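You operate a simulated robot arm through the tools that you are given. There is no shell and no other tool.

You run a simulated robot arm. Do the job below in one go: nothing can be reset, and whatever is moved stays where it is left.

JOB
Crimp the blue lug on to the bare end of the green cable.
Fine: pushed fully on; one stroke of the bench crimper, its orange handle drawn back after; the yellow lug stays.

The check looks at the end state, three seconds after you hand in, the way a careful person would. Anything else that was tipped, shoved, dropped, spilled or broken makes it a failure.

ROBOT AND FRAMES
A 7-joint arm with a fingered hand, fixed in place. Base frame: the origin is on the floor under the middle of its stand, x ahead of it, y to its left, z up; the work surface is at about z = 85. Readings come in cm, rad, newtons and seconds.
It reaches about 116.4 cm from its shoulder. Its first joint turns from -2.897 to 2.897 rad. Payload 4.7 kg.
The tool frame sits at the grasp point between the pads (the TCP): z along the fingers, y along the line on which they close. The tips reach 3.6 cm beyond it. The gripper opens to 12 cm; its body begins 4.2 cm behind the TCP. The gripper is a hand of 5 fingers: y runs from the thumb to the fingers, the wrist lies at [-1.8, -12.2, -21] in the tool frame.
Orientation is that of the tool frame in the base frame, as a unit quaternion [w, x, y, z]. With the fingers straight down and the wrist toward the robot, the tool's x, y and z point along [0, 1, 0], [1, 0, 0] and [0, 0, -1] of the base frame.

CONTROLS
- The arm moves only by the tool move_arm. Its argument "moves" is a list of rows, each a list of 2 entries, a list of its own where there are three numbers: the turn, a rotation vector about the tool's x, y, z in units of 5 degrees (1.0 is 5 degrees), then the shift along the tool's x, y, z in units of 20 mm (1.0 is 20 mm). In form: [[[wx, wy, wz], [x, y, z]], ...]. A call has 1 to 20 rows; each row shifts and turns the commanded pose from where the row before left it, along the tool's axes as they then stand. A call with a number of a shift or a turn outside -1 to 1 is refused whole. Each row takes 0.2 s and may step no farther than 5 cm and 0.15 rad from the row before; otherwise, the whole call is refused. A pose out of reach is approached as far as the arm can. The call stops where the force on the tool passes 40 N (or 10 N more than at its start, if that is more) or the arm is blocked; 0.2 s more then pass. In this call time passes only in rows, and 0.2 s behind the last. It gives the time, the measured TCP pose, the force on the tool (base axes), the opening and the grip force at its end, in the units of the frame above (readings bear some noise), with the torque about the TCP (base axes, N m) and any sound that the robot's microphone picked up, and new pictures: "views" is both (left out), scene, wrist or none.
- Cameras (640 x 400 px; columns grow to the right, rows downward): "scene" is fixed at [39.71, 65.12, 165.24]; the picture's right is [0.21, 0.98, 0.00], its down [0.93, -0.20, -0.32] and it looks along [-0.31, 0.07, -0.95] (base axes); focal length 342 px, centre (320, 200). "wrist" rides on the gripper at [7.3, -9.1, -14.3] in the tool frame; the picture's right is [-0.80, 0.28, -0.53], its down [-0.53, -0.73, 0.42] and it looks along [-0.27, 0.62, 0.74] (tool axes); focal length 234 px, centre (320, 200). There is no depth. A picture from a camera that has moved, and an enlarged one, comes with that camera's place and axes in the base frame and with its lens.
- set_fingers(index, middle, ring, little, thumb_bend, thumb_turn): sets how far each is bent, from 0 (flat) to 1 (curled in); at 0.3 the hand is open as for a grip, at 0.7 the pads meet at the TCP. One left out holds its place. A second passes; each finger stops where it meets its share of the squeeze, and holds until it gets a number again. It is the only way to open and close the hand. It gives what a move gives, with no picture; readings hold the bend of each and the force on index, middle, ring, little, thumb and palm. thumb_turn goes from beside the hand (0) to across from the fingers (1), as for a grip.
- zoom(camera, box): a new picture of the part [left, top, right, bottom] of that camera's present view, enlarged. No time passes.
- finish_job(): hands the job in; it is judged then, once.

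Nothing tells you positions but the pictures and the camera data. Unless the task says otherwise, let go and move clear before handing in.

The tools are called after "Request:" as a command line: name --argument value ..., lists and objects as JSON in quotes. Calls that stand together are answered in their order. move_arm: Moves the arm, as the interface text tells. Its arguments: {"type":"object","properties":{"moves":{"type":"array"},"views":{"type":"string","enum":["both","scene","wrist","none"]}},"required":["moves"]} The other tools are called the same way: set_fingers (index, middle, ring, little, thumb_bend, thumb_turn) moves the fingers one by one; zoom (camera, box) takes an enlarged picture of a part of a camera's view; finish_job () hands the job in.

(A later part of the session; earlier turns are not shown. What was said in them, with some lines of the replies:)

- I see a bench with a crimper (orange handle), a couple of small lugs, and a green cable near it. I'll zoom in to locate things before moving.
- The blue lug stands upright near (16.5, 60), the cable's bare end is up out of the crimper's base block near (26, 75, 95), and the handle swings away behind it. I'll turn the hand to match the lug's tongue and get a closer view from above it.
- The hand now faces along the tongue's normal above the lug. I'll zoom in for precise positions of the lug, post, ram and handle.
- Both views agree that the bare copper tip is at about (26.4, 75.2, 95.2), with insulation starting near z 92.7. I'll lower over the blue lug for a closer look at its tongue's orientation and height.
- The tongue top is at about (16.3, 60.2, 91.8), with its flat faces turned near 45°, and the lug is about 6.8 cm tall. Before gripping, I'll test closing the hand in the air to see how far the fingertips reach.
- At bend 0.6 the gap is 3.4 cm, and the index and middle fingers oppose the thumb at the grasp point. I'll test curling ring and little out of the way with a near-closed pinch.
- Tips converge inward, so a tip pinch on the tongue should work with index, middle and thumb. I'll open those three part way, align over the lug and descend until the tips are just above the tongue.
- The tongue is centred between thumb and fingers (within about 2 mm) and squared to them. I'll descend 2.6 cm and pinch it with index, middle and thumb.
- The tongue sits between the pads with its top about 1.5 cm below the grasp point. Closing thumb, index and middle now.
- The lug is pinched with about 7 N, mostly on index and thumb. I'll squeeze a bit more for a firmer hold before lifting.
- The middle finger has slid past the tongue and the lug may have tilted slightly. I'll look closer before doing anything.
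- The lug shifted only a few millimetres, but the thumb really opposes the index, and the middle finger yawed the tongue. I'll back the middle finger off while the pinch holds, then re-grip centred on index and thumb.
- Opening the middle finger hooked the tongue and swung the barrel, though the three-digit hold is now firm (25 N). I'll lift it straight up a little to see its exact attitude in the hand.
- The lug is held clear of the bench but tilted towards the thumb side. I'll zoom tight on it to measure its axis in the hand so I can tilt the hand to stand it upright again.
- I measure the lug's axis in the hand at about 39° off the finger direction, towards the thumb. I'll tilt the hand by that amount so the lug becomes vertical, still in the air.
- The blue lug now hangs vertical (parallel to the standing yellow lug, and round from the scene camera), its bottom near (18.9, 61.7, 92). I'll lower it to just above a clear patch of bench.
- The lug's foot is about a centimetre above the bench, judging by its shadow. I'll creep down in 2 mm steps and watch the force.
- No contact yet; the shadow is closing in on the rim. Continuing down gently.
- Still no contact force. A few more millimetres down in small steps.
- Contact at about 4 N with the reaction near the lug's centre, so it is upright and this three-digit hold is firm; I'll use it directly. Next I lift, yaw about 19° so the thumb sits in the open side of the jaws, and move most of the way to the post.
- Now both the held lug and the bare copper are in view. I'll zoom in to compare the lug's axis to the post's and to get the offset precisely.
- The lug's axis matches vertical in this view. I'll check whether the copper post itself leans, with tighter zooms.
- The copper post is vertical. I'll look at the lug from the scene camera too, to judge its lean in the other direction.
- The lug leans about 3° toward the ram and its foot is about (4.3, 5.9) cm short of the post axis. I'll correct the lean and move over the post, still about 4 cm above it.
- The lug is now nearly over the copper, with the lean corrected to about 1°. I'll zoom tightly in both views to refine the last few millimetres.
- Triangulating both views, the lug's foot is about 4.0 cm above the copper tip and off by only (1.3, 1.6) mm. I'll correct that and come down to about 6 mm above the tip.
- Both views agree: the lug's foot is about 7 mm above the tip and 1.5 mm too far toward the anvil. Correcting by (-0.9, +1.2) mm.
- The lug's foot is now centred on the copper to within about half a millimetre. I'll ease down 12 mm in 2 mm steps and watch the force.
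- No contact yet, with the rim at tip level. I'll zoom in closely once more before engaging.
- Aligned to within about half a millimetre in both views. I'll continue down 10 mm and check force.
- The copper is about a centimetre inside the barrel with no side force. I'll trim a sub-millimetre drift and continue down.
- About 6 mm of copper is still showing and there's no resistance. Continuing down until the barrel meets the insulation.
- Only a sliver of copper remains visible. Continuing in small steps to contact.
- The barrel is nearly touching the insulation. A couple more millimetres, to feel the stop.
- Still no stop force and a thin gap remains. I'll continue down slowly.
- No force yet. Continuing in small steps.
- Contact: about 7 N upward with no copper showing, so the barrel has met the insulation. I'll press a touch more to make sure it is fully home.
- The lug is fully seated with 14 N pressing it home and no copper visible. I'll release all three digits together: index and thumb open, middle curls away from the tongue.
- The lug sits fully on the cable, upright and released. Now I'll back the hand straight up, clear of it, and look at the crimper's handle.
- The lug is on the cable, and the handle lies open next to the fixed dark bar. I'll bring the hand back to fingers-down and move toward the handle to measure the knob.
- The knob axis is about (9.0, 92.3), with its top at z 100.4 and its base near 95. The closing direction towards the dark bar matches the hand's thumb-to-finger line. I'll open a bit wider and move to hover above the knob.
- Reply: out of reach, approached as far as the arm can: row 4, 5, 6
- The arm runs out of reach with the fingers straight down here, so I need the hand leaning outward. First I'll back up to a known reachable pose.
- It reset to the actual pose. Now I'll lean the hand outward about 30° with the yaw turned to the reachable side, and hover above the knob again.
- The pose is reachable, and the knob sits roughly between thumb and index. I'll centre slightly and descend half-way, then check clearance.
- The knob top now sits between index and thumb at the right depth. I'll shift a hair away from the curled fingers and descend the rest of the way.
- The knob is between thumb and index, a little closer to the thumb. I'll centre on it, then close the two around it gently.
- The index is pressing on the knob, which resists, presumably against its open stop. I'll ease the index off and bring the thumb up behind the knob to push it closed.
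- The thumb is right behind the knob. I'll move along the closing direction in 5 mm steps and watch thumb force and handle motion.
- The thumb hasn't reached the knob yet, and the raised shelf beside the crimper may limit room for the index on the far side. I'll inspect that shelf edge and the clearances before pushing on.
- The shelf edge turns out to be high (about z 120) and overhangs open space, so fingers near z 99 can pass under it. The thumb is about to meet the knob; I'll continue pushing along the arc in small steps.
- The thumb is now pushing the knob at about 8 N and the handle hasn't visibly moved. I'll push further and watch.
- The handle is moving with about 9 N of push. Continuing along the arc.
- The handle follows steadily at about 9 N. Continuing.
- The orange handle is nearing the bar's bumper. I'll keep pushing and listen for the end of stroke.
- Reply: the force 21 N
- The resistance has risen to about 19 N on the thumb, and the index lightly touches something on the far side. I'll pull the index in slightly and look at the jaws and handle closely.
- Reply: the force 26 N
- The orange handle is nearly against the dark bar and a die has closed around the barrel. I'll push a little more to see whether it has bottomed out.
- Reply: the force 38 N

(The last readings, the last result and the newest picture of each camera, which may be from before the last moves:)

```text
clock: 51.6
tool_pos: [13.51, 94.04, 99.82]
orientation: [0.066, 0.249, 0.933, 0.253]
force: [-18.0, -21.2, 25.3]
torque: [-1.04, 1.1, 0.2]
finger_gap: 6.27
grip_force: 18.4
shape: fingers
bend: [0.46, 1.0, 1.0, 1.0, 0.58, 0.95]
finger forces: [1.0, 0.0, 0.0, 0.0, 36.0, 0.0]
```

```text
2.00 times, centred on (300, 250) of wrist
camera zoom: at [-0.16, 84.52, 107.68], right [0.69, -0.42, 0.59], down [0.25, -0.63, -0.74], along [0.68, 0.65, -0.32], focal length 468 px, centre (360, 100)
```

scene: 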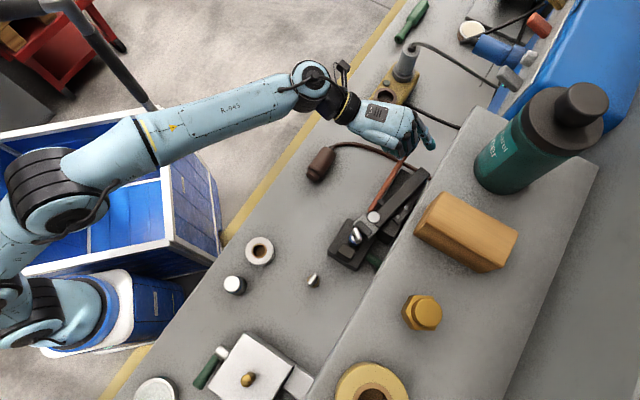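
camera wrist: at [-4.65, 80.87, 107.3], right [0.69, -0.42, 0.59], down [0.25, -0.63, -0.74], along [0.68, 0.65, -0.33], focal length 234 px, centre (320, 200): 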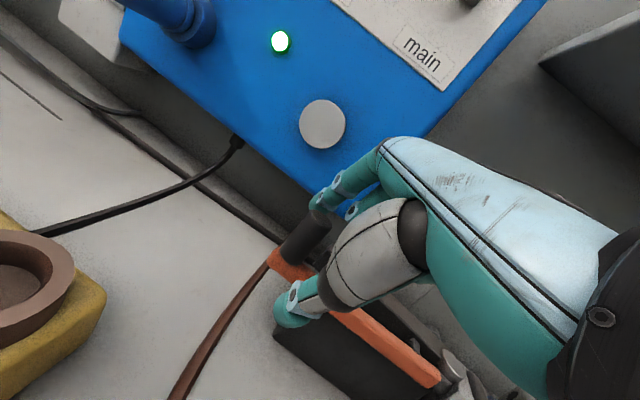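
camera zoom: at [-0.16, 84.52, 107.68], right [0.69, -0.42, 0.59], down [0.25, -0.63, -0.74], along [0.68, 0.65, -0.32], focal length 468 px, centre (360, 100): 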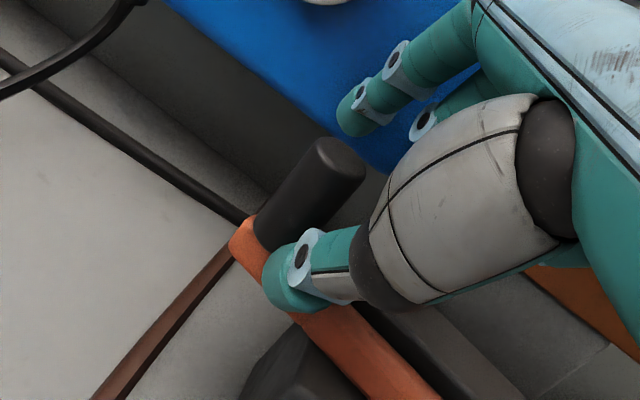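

The handle no longer moves between 25 and 36 N, so it seems to be at the end of its travel. I'll zoom right in on the lug and on the handle-bar gap to confirm.

Request:
zoom --camera "scene" --box '[342, 225, 372, 255]'

Request:
zoom --camera "scene" --box '[370, 180, 410, 220]'

Request:
zoom --camera "scene" --box '[395, 150, 435, 190]'

Request:
zoom --camera "wrist" --box '[300, 280, 460, 400]'

```text
13.33 times, centred on (357, 240) of scene
camera zoom: at [39.71, 65.12, 165.24], right [0.21, 0.98, 0.0], down [0.93, -0.2, -0.32], along [-0.31, 0.07, -0.95], focal length 4565 px, centre (-173, -333)
```

zoom: 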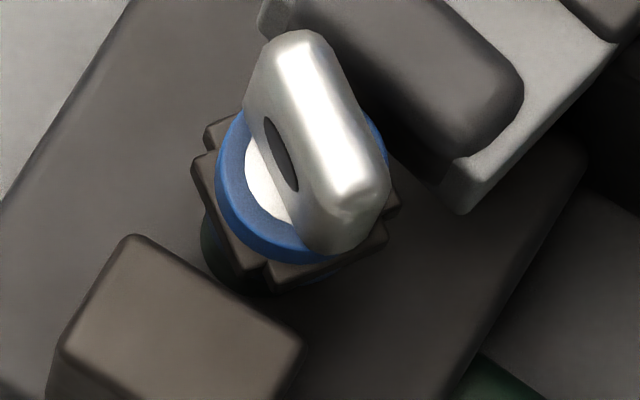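

```text
10.00 times, centred on (390, 200) of scene
camera zoom: at [39.71, 65.12, 165.24], right [0.21, 0.98, 0.0], down [0.93, -0.2, -0.32], along [-0.31, 0.07, -0.95], focal length 3423 px, centre (-380, 200)
```

zoom: 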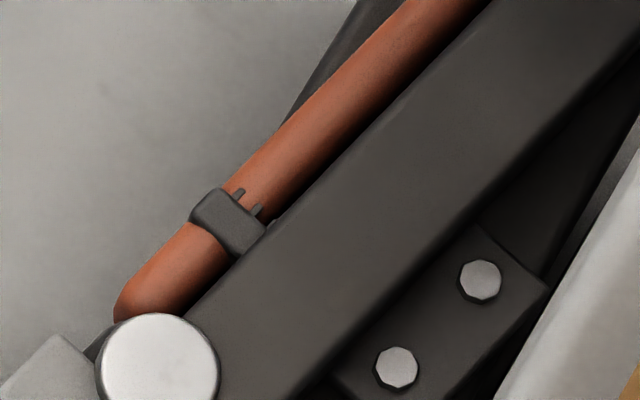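

```text
10.00 times, centred on (415, 170) of scene
camera zoom: at [39.71, 65.12, 165.24], right [0.21, 0.98, 0.0], down [0.93, -0.2, -0.32], along [-0.31, 0.07, -0.95], focal length 3423 px, centre (-630, 500)
```

zoom: 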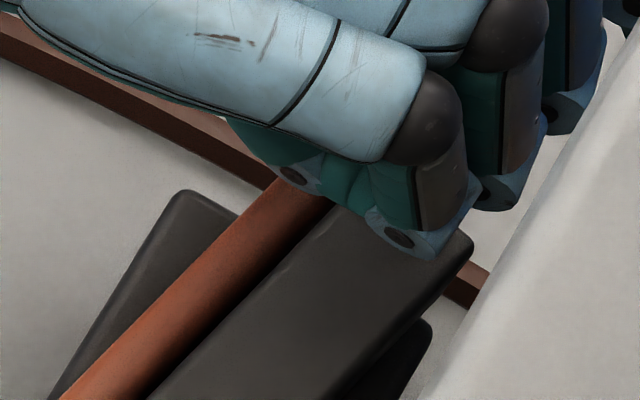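

```text
3.33 times, centred on (380, 340) of wrist
camera zoom: at [-0.16, 84.52, 107.68], right [0.69, -0.42, 0.59], down [0.25, -0.63, -0.74], along [0.68, 0.65, -0.32], focal length 781 px, centre (120, -267)
```

zoom: 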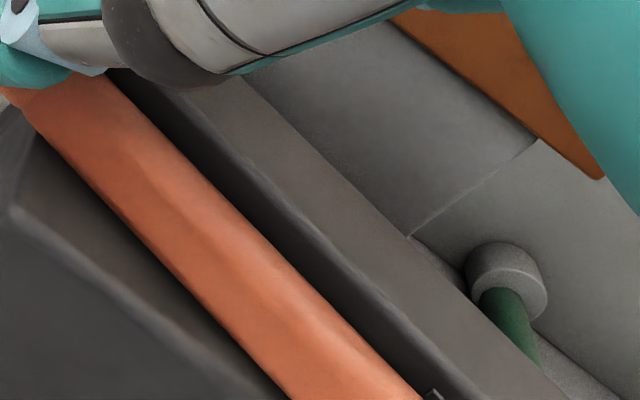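

The handle is hard against the bar with the catch over it, and dies have closed around the barrel, so the stroke is complete. Now I'll back the hand off so the index takes over on the far side and draws the handle back.

Request:
move_arm --moves '[[[0, 0, 0], [0.095, -0.2, -0.116]], [[0, 0, 0], [0.095, -0.2, -0.116]], [[0, 0, 0], [0.09, -0.202, -0.117]]]' --views "none"

Request:
zoom --camera "scene" --box '[340, 110, 440, 280]'

Request:
zoom --camera "wrist" --box '[220, 150, 380, 340]'

```text
clock: 52.4
tool_pos: [12.85, 93.11, 99.06]
orientation: [0.069, 0.251, 0.933, 0.249]
force: [-4.2, -3.4, 5.1]
torque: [-0.11, 0.17, 0.05]
finger_gap: 5.12
grip_force: 3.3
shape: fingers
bend: [0.46, 1.0, 1.0, 1.0, 0.63, 0.97]
finger forces: [0.0, 0.1, 0.1, 0.1, 7.2, 0.0]
```

```text
2.35 times, centred on (390, 195) of scene
camera zoom: at [39.71, 65.12, 165.24], right [0.21, 0.98, 0.0], down [0.93, -0.2, -0.32], along [-0.31, 0.07, -0.95], focal length 806 px, centre (155, 212)
```

zoom: 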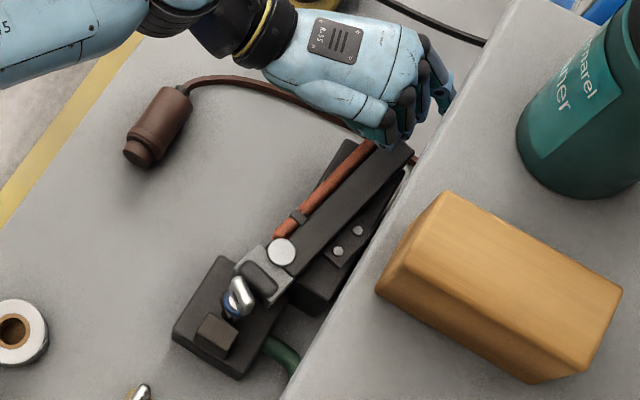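

```text
2.11 times, centred on (300, 245) of wrist
camera zoom: at [-1.02, 83.77, 107.01], right [0.68, -0.42, 0.6], down [0.25, -0.63, -0.73], along [0.69, 0.65, -0.33], focal length 493 px, centre (362, 105)
```

zoom: 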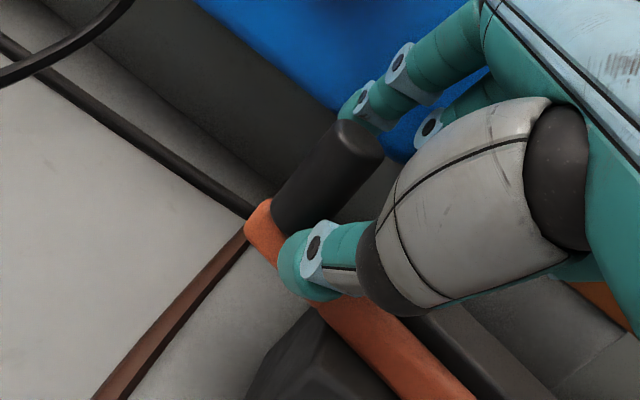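

The handle stays closed on its own. I'll open the thumb a bit, close the index onto the knob's far side, and pull it back along the arc.

Request:
set_fingers --index 0.55 --thumb_bend 0.52

Request:
move_arm --moves '[[[0, 0, 0], [0.09, -0.202, -0.117]], [[0, 0, 0], [0.09, -0.202, -0.117]]]' --views "none"

Request:
zoom --camera "scene" --box '[340, 110, 440, 280]'

Request:
zoom --camera "wrist" --box '[220, 150, 380, 340]'

```text
clock: 53.4
tool_pos: [12.53, 93.14, 99.57]
orientation: [0.067, 0.251, 0.933, 0.25]
force: [-0.2, 1.4, 0.3]
torque: [-0.02, 0.0, -0.01]
finger_gap: 5.24
grip_force: 0.1
shape: fingers
bend: [0.55, 1.0, 1.0, 1.0, 0.52, 0.97]
finger forces: [0.0, 0.0, 0.1, 0.0, 0.0, 0.0]
```

```text
clock: 54.0
tool_pos: [11.92, 92.57, 99.59]
orientation: [0.067, 0.251, 0.933, 0.25]
force: [2.6, 3.0, 1.8]
torque: [0.01, 0.02, -0.05]
finger_gap: 5.69
grip_force: 2.0
shape: fingers
bend: [0.52, 1.0, 1.0, 1.0, 0.52, 0.97]
finger forces: [4.2, 0.1, 0.1, 0.2, 0.0, 0.0]
```

```text
2.35 times, centred on (390, 195) of scene
camera zoom: at [39.71, 65.12, 165.24], right [0.21, 0.98, 0.0], down [0.93, -0.2, -0.32], along [-0.31, 0.07, -0.95], focal length 806 px, centre (155, 212)
```

zoom: 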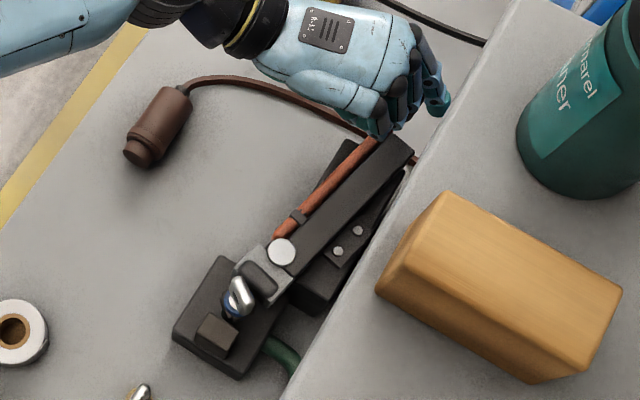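

```text
2.11 times, centred on (300, 245) of wrist
camera zoom: at [-1.86, 83.18, 107.41], right [0.69, -0.42, 0.59], down [0.25, -0.63, -0.73], along [0.68, 0.65, -0.33], focal length 493 px, centre (362, 105)
```

zoom: 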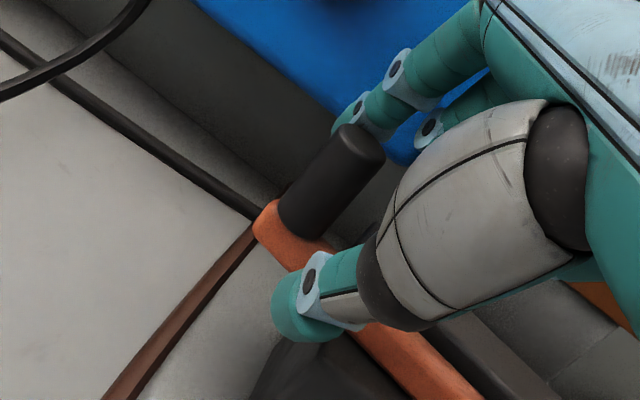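

The index has taken hold of the knob's far side. Pulling back along the arc.

Request:
move_arm --moves '[[[0, 0, 0], [0.09, -0.202, -0.117]], [[0, 0, 0], [0.085, -0.203, -0.118]], [[0, 0, 0], [0.08, -0.205, -0.118]]]' --views "none"

Request:
zoom --camera "scene" --box '[340, 110, 440, 280]'

Request:
zoom --camera "wrist" --box '[220, 150, 380, 340]'

```text
clock: 54.8
tool_pos: [10.66, 91.61, 99.36]
orientation: [0.067, 0.251, 0.933, 0.251]
force: [3.7, 5.4, 4.2]
torque: [0.07, -0.02, -0.11]
finger_gap: 6.12
grip_force: 3.9
shape: fingers
bend: [0.49, 1.0, 1.0, 1.0, 0.52, 0.97]
finger forces: [7.6, 0.0, 0.0, 0.1, 0.0, 0.0]
```

```text
2.35 times, centred on (390, 195) of scene
camera zoom: at [39.71, 65.12, 165.24], right [0.21, 0.98, 0.0], down [0.93, -0.2, -0.32], along [-0.31, 0.07, -0.95], focal length 806 px, centre (155, 212)
```

zoom: 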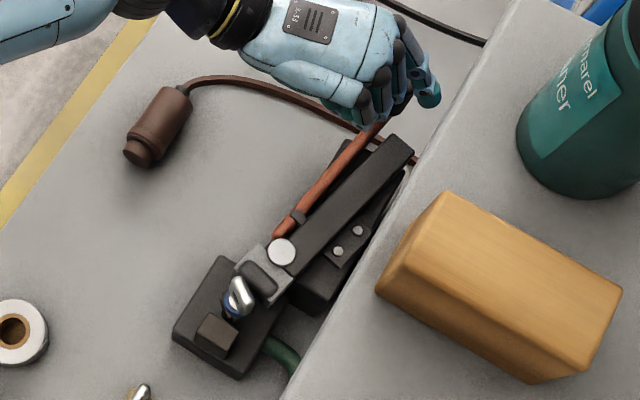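

```text
2.11 times, centred on (300, 245) of wrist
camera zoom: at [-3.01, 82.22, 107.31], right [0.69, -0.42, 0.59], down [0.25, -0.63, -0.73], along [0.68, 0.65, -0.33], focal length 493 px, centre (362, 105)
```

zoom: 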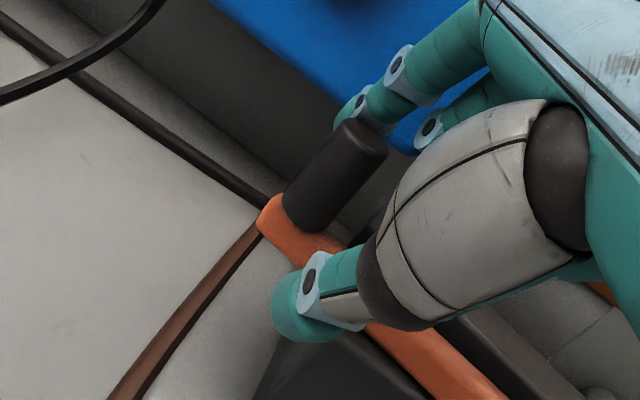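

The handle is coming back smoothly at about 8 N. Continuing toward its open stop.

Request:
move_arm --moves '[[[0, 0, 0], [0.075, -0.206, -0.119]], [[0, 0, 0], [0.07, -0.208, -0.12]], [[0, 0, 0], [0.07, -0.208, -0.12]]]' --views "none"

Request:
zoom --camera "scene" --box '[340, 110, 440, 280]'

```text
clock: 55.6
tool_pos: [9.58, 90.57, 99.47]
orientation: [0.067, 0.25, 0.933, 0.251]
force: [1.5, 6.9, 3.5]
torque: [0.11, 0.0, 0.02]
finger_gap: 6.21
grip_force: 4.3
shape: fingers
bend: [0.48, 1.0, 1.0, 1.0, 0.52, 0.97]
finger forces: [8.4, 0.0, 0.1, 0.0, 0.0, 0.0]
```

```text
2.35 times, centred on (390, 195) of scene
camera zoom: at [39.71, 65.12, 165.24], right [0.21, 0.98, 0.0], down [0.93, -0.2, -0.32], along [-0.31, 0.07, -0.95], focal length 806 px, centre (155, 212)
```

zoom: 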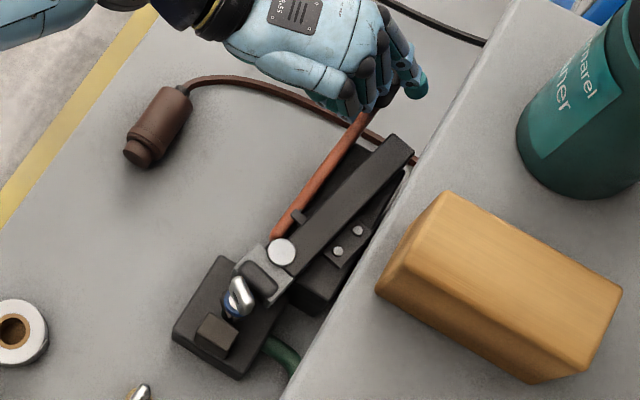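

Nearly back. A bit further until it meets the open stop.

Request:
move_arm --moves '[[[0, 0, 0], [0.07, -0.208, -0.12]], [[0, 0, 0], [0.07, -0.208, -0.12]], [[0, 0, 0], [0.07, -0.208, -0.12]]]' --views "none"

Request:
zoom --camera "scene" --box '[340, 110, 440, 280]'

Request:
zoom --camera "wrist" --box '[220, 150, 380, 340]'

```text
clock: 56.4
tool_pos: [8.63, 89.58, 99.34]
orientation: [0.066, 0.251, 0.933, 0.25]
force: [0.1, 7.8, 4.9]
torque: [0.15, 0.0, 0.13]
finger_gap: 6.32
grip_force: 4.7
shape: fingers
bend: [0.48, 1.0, 1.0, 1.0, 0.52, 0.97]
finger forces: [8.9, 0.0, 0.0, 0.1, 0.0, 0.0]
```

```text
2.35 times, centred on (390, 195) of scene
camera zoom: at [39.71, 65.12, 165.24], right [0.21, 0.98, 0.0], down [0.93, -0.2, -0.32], along [-0.31, 0.07, -0.95], focal length 806 px, centre (155, 212)
```

zoom: 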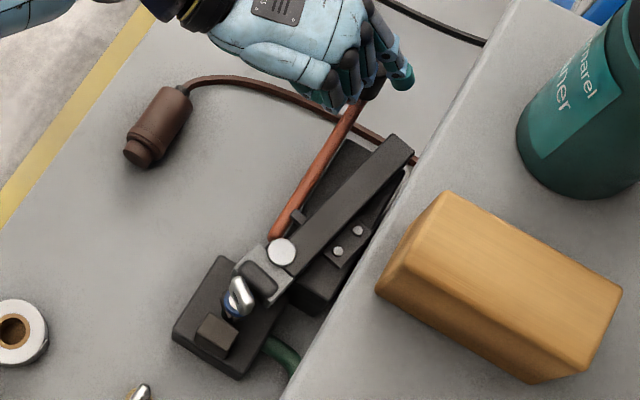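

```text
2.11 times, centred on (300, 245) of wrist
camera zoom: at [-5.15, 80.18, 107.26], right [0.69, -0.42, 0.59], down [0.25, -0.63, -0.73], along [0.68, 0.65, -0.33], focal length 493 px, centre (362, 105)
```

zoom: 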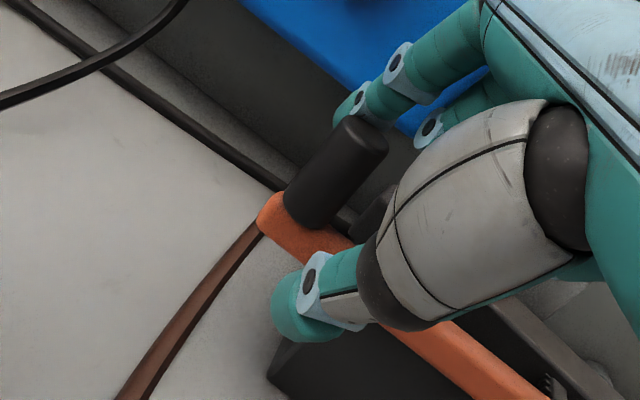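

The handle is about back at its original angle. I'll pull a little more to confirm it's on its stop.

Request:
move_arm --moves '[[[0, 0, 0], [0.06, -0.208, -0.12]], [[0, 0, 0], [0.06, -0.208, -0.12]]]' --views "none"

Request:
zoom --camera "scene" --box '[340, 110, 440, 280]'

Request:
zoom --camera "wrist" --box '[220, 150, 380, 340]'

```text
clock: 57.0
tool_pos: [8.08, 88.98, 99.16]
orientation: [0.069, 0.251, 0.933, 0.25]
force: [9.9, 18.3, -0.7]
torque: [-0.19, 0.08, -0.17]
finger_gap: 7.13
grip_force: 7.9
shape: fingers
bend: [0.42, 1.0, 1.0, 1.0, 0.52, 0.97]
finger forces: [16.8, 0.1, 0.0, 0.1, 0.0, 0.0]
```

```text
2.35 times, centred on (390, 195) of scene
camera zoom: at [39.71, 65.12, 165.24], right [0.21, 0.98, 0.0], down [0.93, -0.2, -0.32], along [-0.31, 0.07, -0.95], focal length 806 px, centre (155, 212)
```

zoom: 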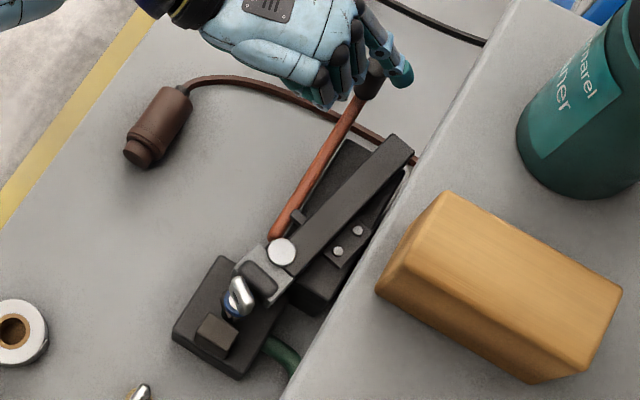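

```text
2.11 times, centred on (300, 245) of wrist
camera zoom: at [-5.68, 79.59, 107.09], right [0.68, -0.42, 0.6], down [0.25, -0.63, -0.73], along [0.69, 0.65, -0.33], focal length 493 px, centre (362, 105)
```

zoom: 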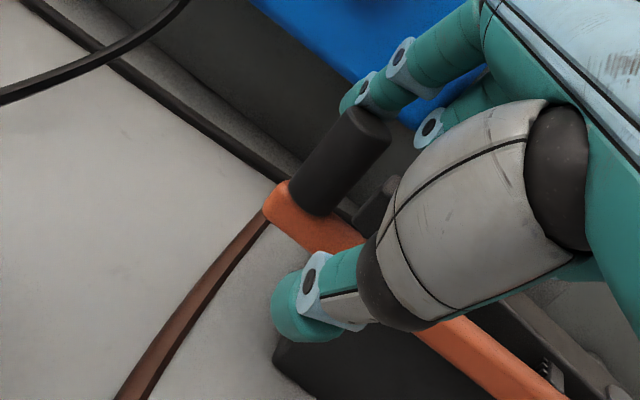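

The force rose to 17 N with no more movement, so the handle is on its open stop. I'll open the fingers off the knob and rise straight up.

Request:
set_fingers --index 0.36 --thumb_bend 0.45

Request:
move_arm --moves '[[[0, 0, 0], [-0.02, 0.1, 0.05]], [[0, 0, 0], [0, 0.25, -0.433]], [[0, 0, 0], [0, 0.45, -0.779]], [[0, 0, 0], [0, 0.45, -0.779]], [[0, 0, 0], [0, 0.45, -0.779]], [[0, 0, 0], [0, 0.45, -0.779]], [[0, 0, 0], [0, 0.45, -0.779]]]'

Request:
zoom --camera "scene" --box '[330, 110, 440, 280]'

```text
clock: 58.0
tool_pos: [7.75, 88.95, 99.44]
orientation: [0.067, 0.251, 0.933, 0.25]
force: [0.1, -0.6, 0.2]
torque: [-0.02, -0.01, -0.01]
finger_gap: 9.11
grip_force: 0.1
shape: fingers
bend: [0.36, 1.0, 1.0, 1.0, 0.45, 0.97]
finger forces: [0.0, 0.1, 0.0, 0.1, 0.0, 0.0]
```

```text
clock: 59.6
tool_pos: [7.96, 89.0, 109.3]
orientation: [0.067, 0.25, 0.933, 0.25]
force: [0.1, 0.8, -0.3]
torque: [0.03, -0.02, 0.01]
finger_gap: 9.1
grip_force: 0.0
shape: fingers
bend: [0.36, 1.0, 1.0, 1.0, 0.45, 0.97]
finger forces: [0.1, 0.0, 0.1, 0.0, 0.1, 0.0]
camera wrist: at [-5.78, 79.61, 117.26], right [0.69, -0.42, 0.59], down [0.25, -0.63, -0.73], along [0.68, 0.65, -0.33], focal length 234 px, centre (320, 200)
```

scene: 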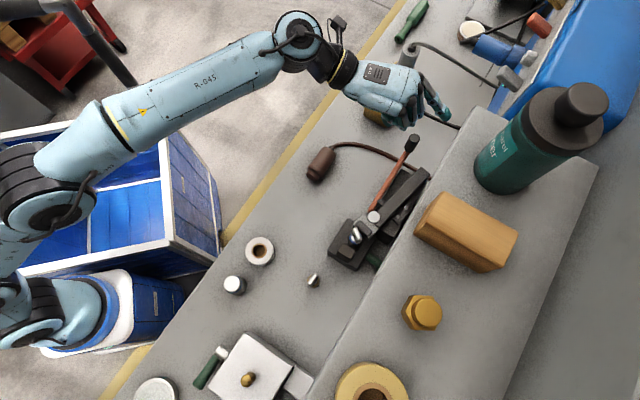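
wrist: 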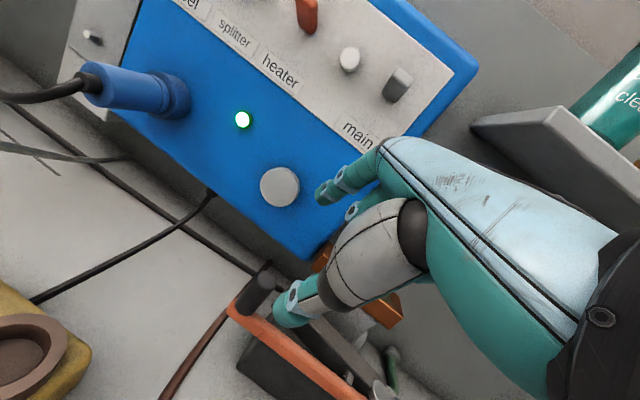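

```text
2.35 times, centred on (385, 195) of scene
camera zoom: at [39.71, 65.12, 165.24], right [0.21, 0.98, 0.0], down [0.93, -0.2, -0.32], along [-0.31, 0.07, -0.95], focal length 806 px, centre (167, 212)
```

zoom: 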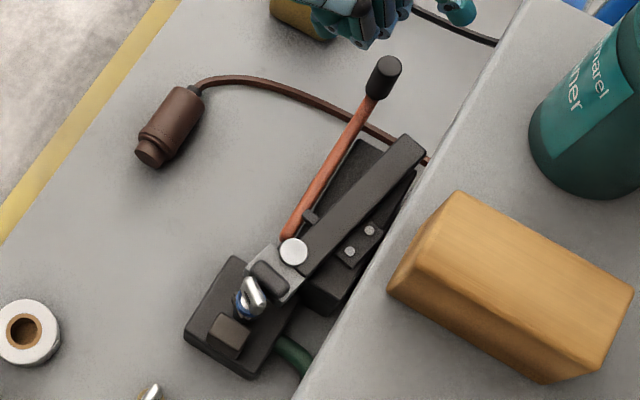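

The handle is back exactly where it started. I'll check the crimped lug closely.

Request:
zoom --camera "scene" --box '[340, 222, 376, 258]'

Request:
zoom --camera "scene" --box '[220, 190, 340, 310]'

```text
11.11 times, centred on (358, 240) of scene
camera zoom: at [39.71, 65.12, 165.24], right [0.21, 0.98, 0.0], down [0.93, -0.2, -0.32], along [-0.31, 0.07, -0.95], focal length 3804 px, centre (-102, -244)
```

zoom: 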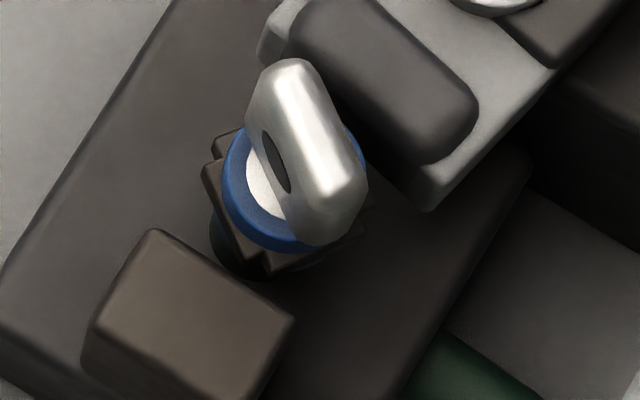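

```text
3.33 times, centred on (280, 250) of scene
camera zoom: at [39.71, 65.12, 165.24], right [0.21, 0.98, 0.0], down [0.93, -0.2, -0.32], along [-0.31, 0.07, -0.95], focal length 1141 px, centre (453, 33)
```

zoom: 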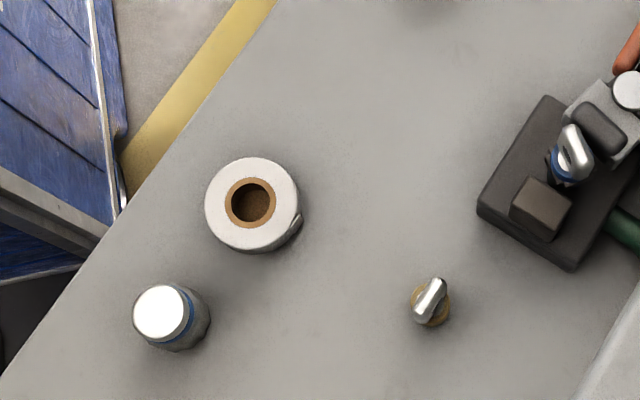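

The crimp mark stays on the barrel after opening, and the yellow lug and everything else are undisturbed. I'll move clear and take a side look at the seated lug with the wrist camera.

Request:
move_arm --moves '[[[0, 0, 0], [0, 0.45, -0.779]], [[0, 0, 0], [-0.917, -0.485, -0.505]], [[0, 0, 0], [-0.917, -0.485, -0.505]], [[0, 0, 0], [-0.917, -0.485, -0.505]], [[0, 0, 0], [-0.917, -0.485, -0.505]], [[0, 0, 0], [-0.917, -0.485, -0.505]], [[0, 0, 0], [-0.917, -0.485, -0.505]], [[0, 0, 0], [-0.917, -0.485, -0.505]], [[0, 0, 0], [-0.917, -0.485, -0.505]], [[0, 0, 0], [-0.917, -0.485, -0.505]], [[0, 0, 0], [-0.917, -0.485, -0.505]], [[0, 0, 0], [-0.917, -0.485, -0.505]], [[0, 0, 0], [-0.917, -0.485, -0.505]]]'

Request:
zoom --camera "wrist" --box '[180, 200, 320, 340]'

```text
clock: 62.4
tool_pos: [18.62, 63.81, 115.68]
orientation: [0.067, 0.25, 0.933, 0.25]
force: [-0.4, 0.1, -1.6]
torque: [0.01, -0.01, -0.04]
finger_gap: 9.11
grip_force: 0.0
shape: fingers
bend: [0.36, 1.0, 1.0, 1.0, 0.45, 0.97]
finger forces: [0.1, 0.0, 0.0, 0.0, 0.0, 0.1]
camera wrist: at [5.02, 54.48, 123.6], right [0.69, -0.42, 0.59], down [0.25, -0.63, -0.73], along [0.68, 0.65, -0.33], focal length 234 px, centre (320, 200)
```

scene: 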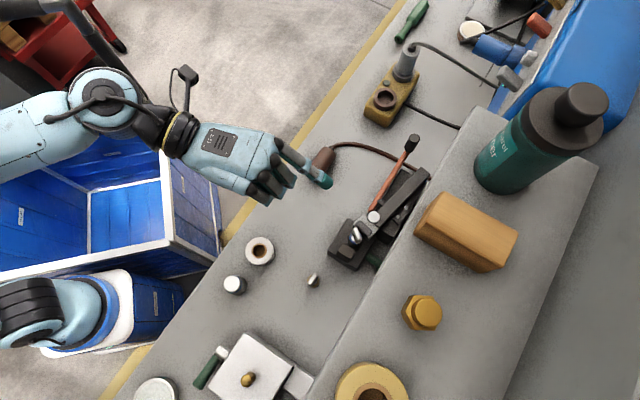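
wrist: 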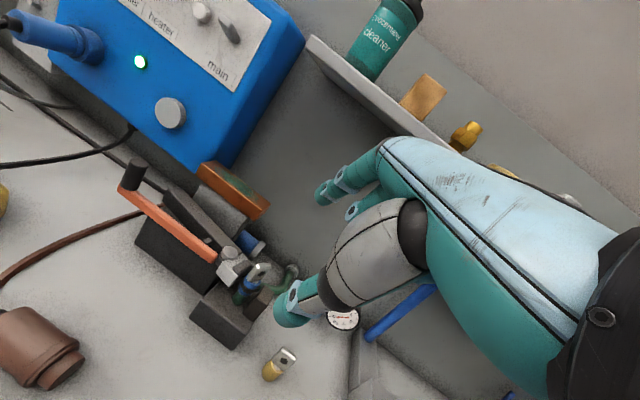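

```text
2.86 times, centred on (250, 270) of wrist
camera zoom: at [5.02, 54.48, 123.6], right [0.69, -0.42, 0.59], down [0.25, -0.63, -0.73], along [0.68, 0.65, -0.33], focal length 669 px, centre (520, 0)
```

zoom: 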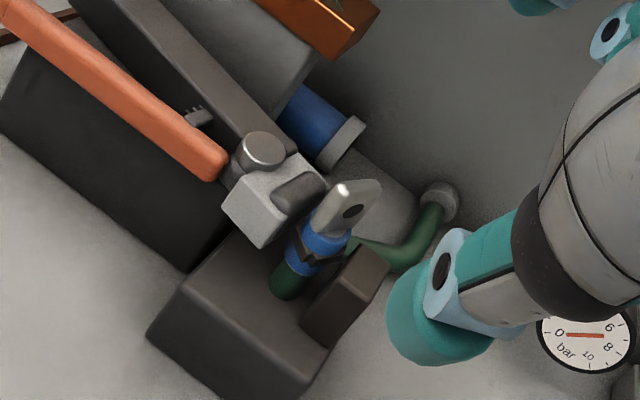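

Request:
zoom --camera "wrist" --box '[230, 250, 280, 310]'

Request:
zoom --camera "scene" --box '[330, 120, 440, 280]'

```text
6.67 times, centred on (255, 280) of wrist
camera zoom: at [5.02, 54.48, 123.6], right [0.69, -0.42, 0.59], down [0.25, -0.63, -0.73], along [0.68, 0.65, -0.33], focal length 1561 px, centre (753, -333)
```

zoom: 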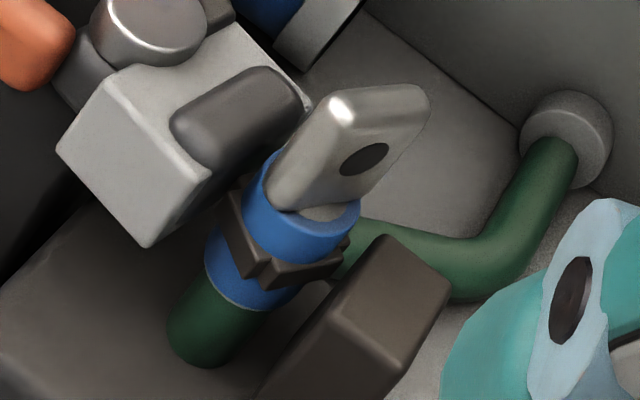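

```text
2.50 times, centred on (385, 200) of scene
camera zoom: at [39.71, 65.12, 165.24], right [0.21, 0.98, 0.0], down [0.93, -0.2, -0.32], along [-0.31, 0.07, -0.95], focal length 856 px, centre (158, 200)
```

zoom: 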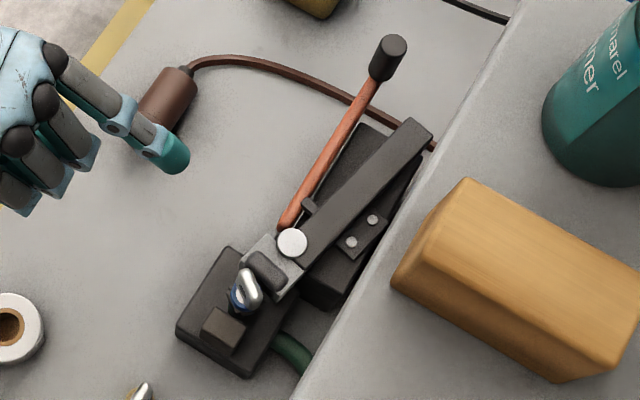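

The blue lug is seated down to the green insulation with a crimp band around its barrel. The orange handle is back at its original open position, the yellow lug is still standing where it was, and the hand is empty and clear. Handing in.

Request:
finish_job

```text
The job is handed in.
```

The blue lug is crimped onto the bare end of the green cable, and the job is handed in. It sits down against the insulation with no copper showing, and there is a crimp band around its barrel.

- **Crimper:** I made one stroke, pushing the handle until it stopped moving against the dark bar. I then drew the orange handle back to its open stop, where it started.
- **Yellow lug:** it is still standing in its original place, untouched.
- **Blue lug handling:** my first grip tilted the lug in the hand. I lifted it, tilted the hand to bring it upright and touched it to the bench to check before fitting it on the cable. It was not dropped.
- **Light touch:** near the end of the stroke, the index finger pressed lightly (about 2 N) on something I could not identify behind the handle. I pulled it back, and a final camera check showed nothing moved.

The hand is empty and clear of the bench parts.
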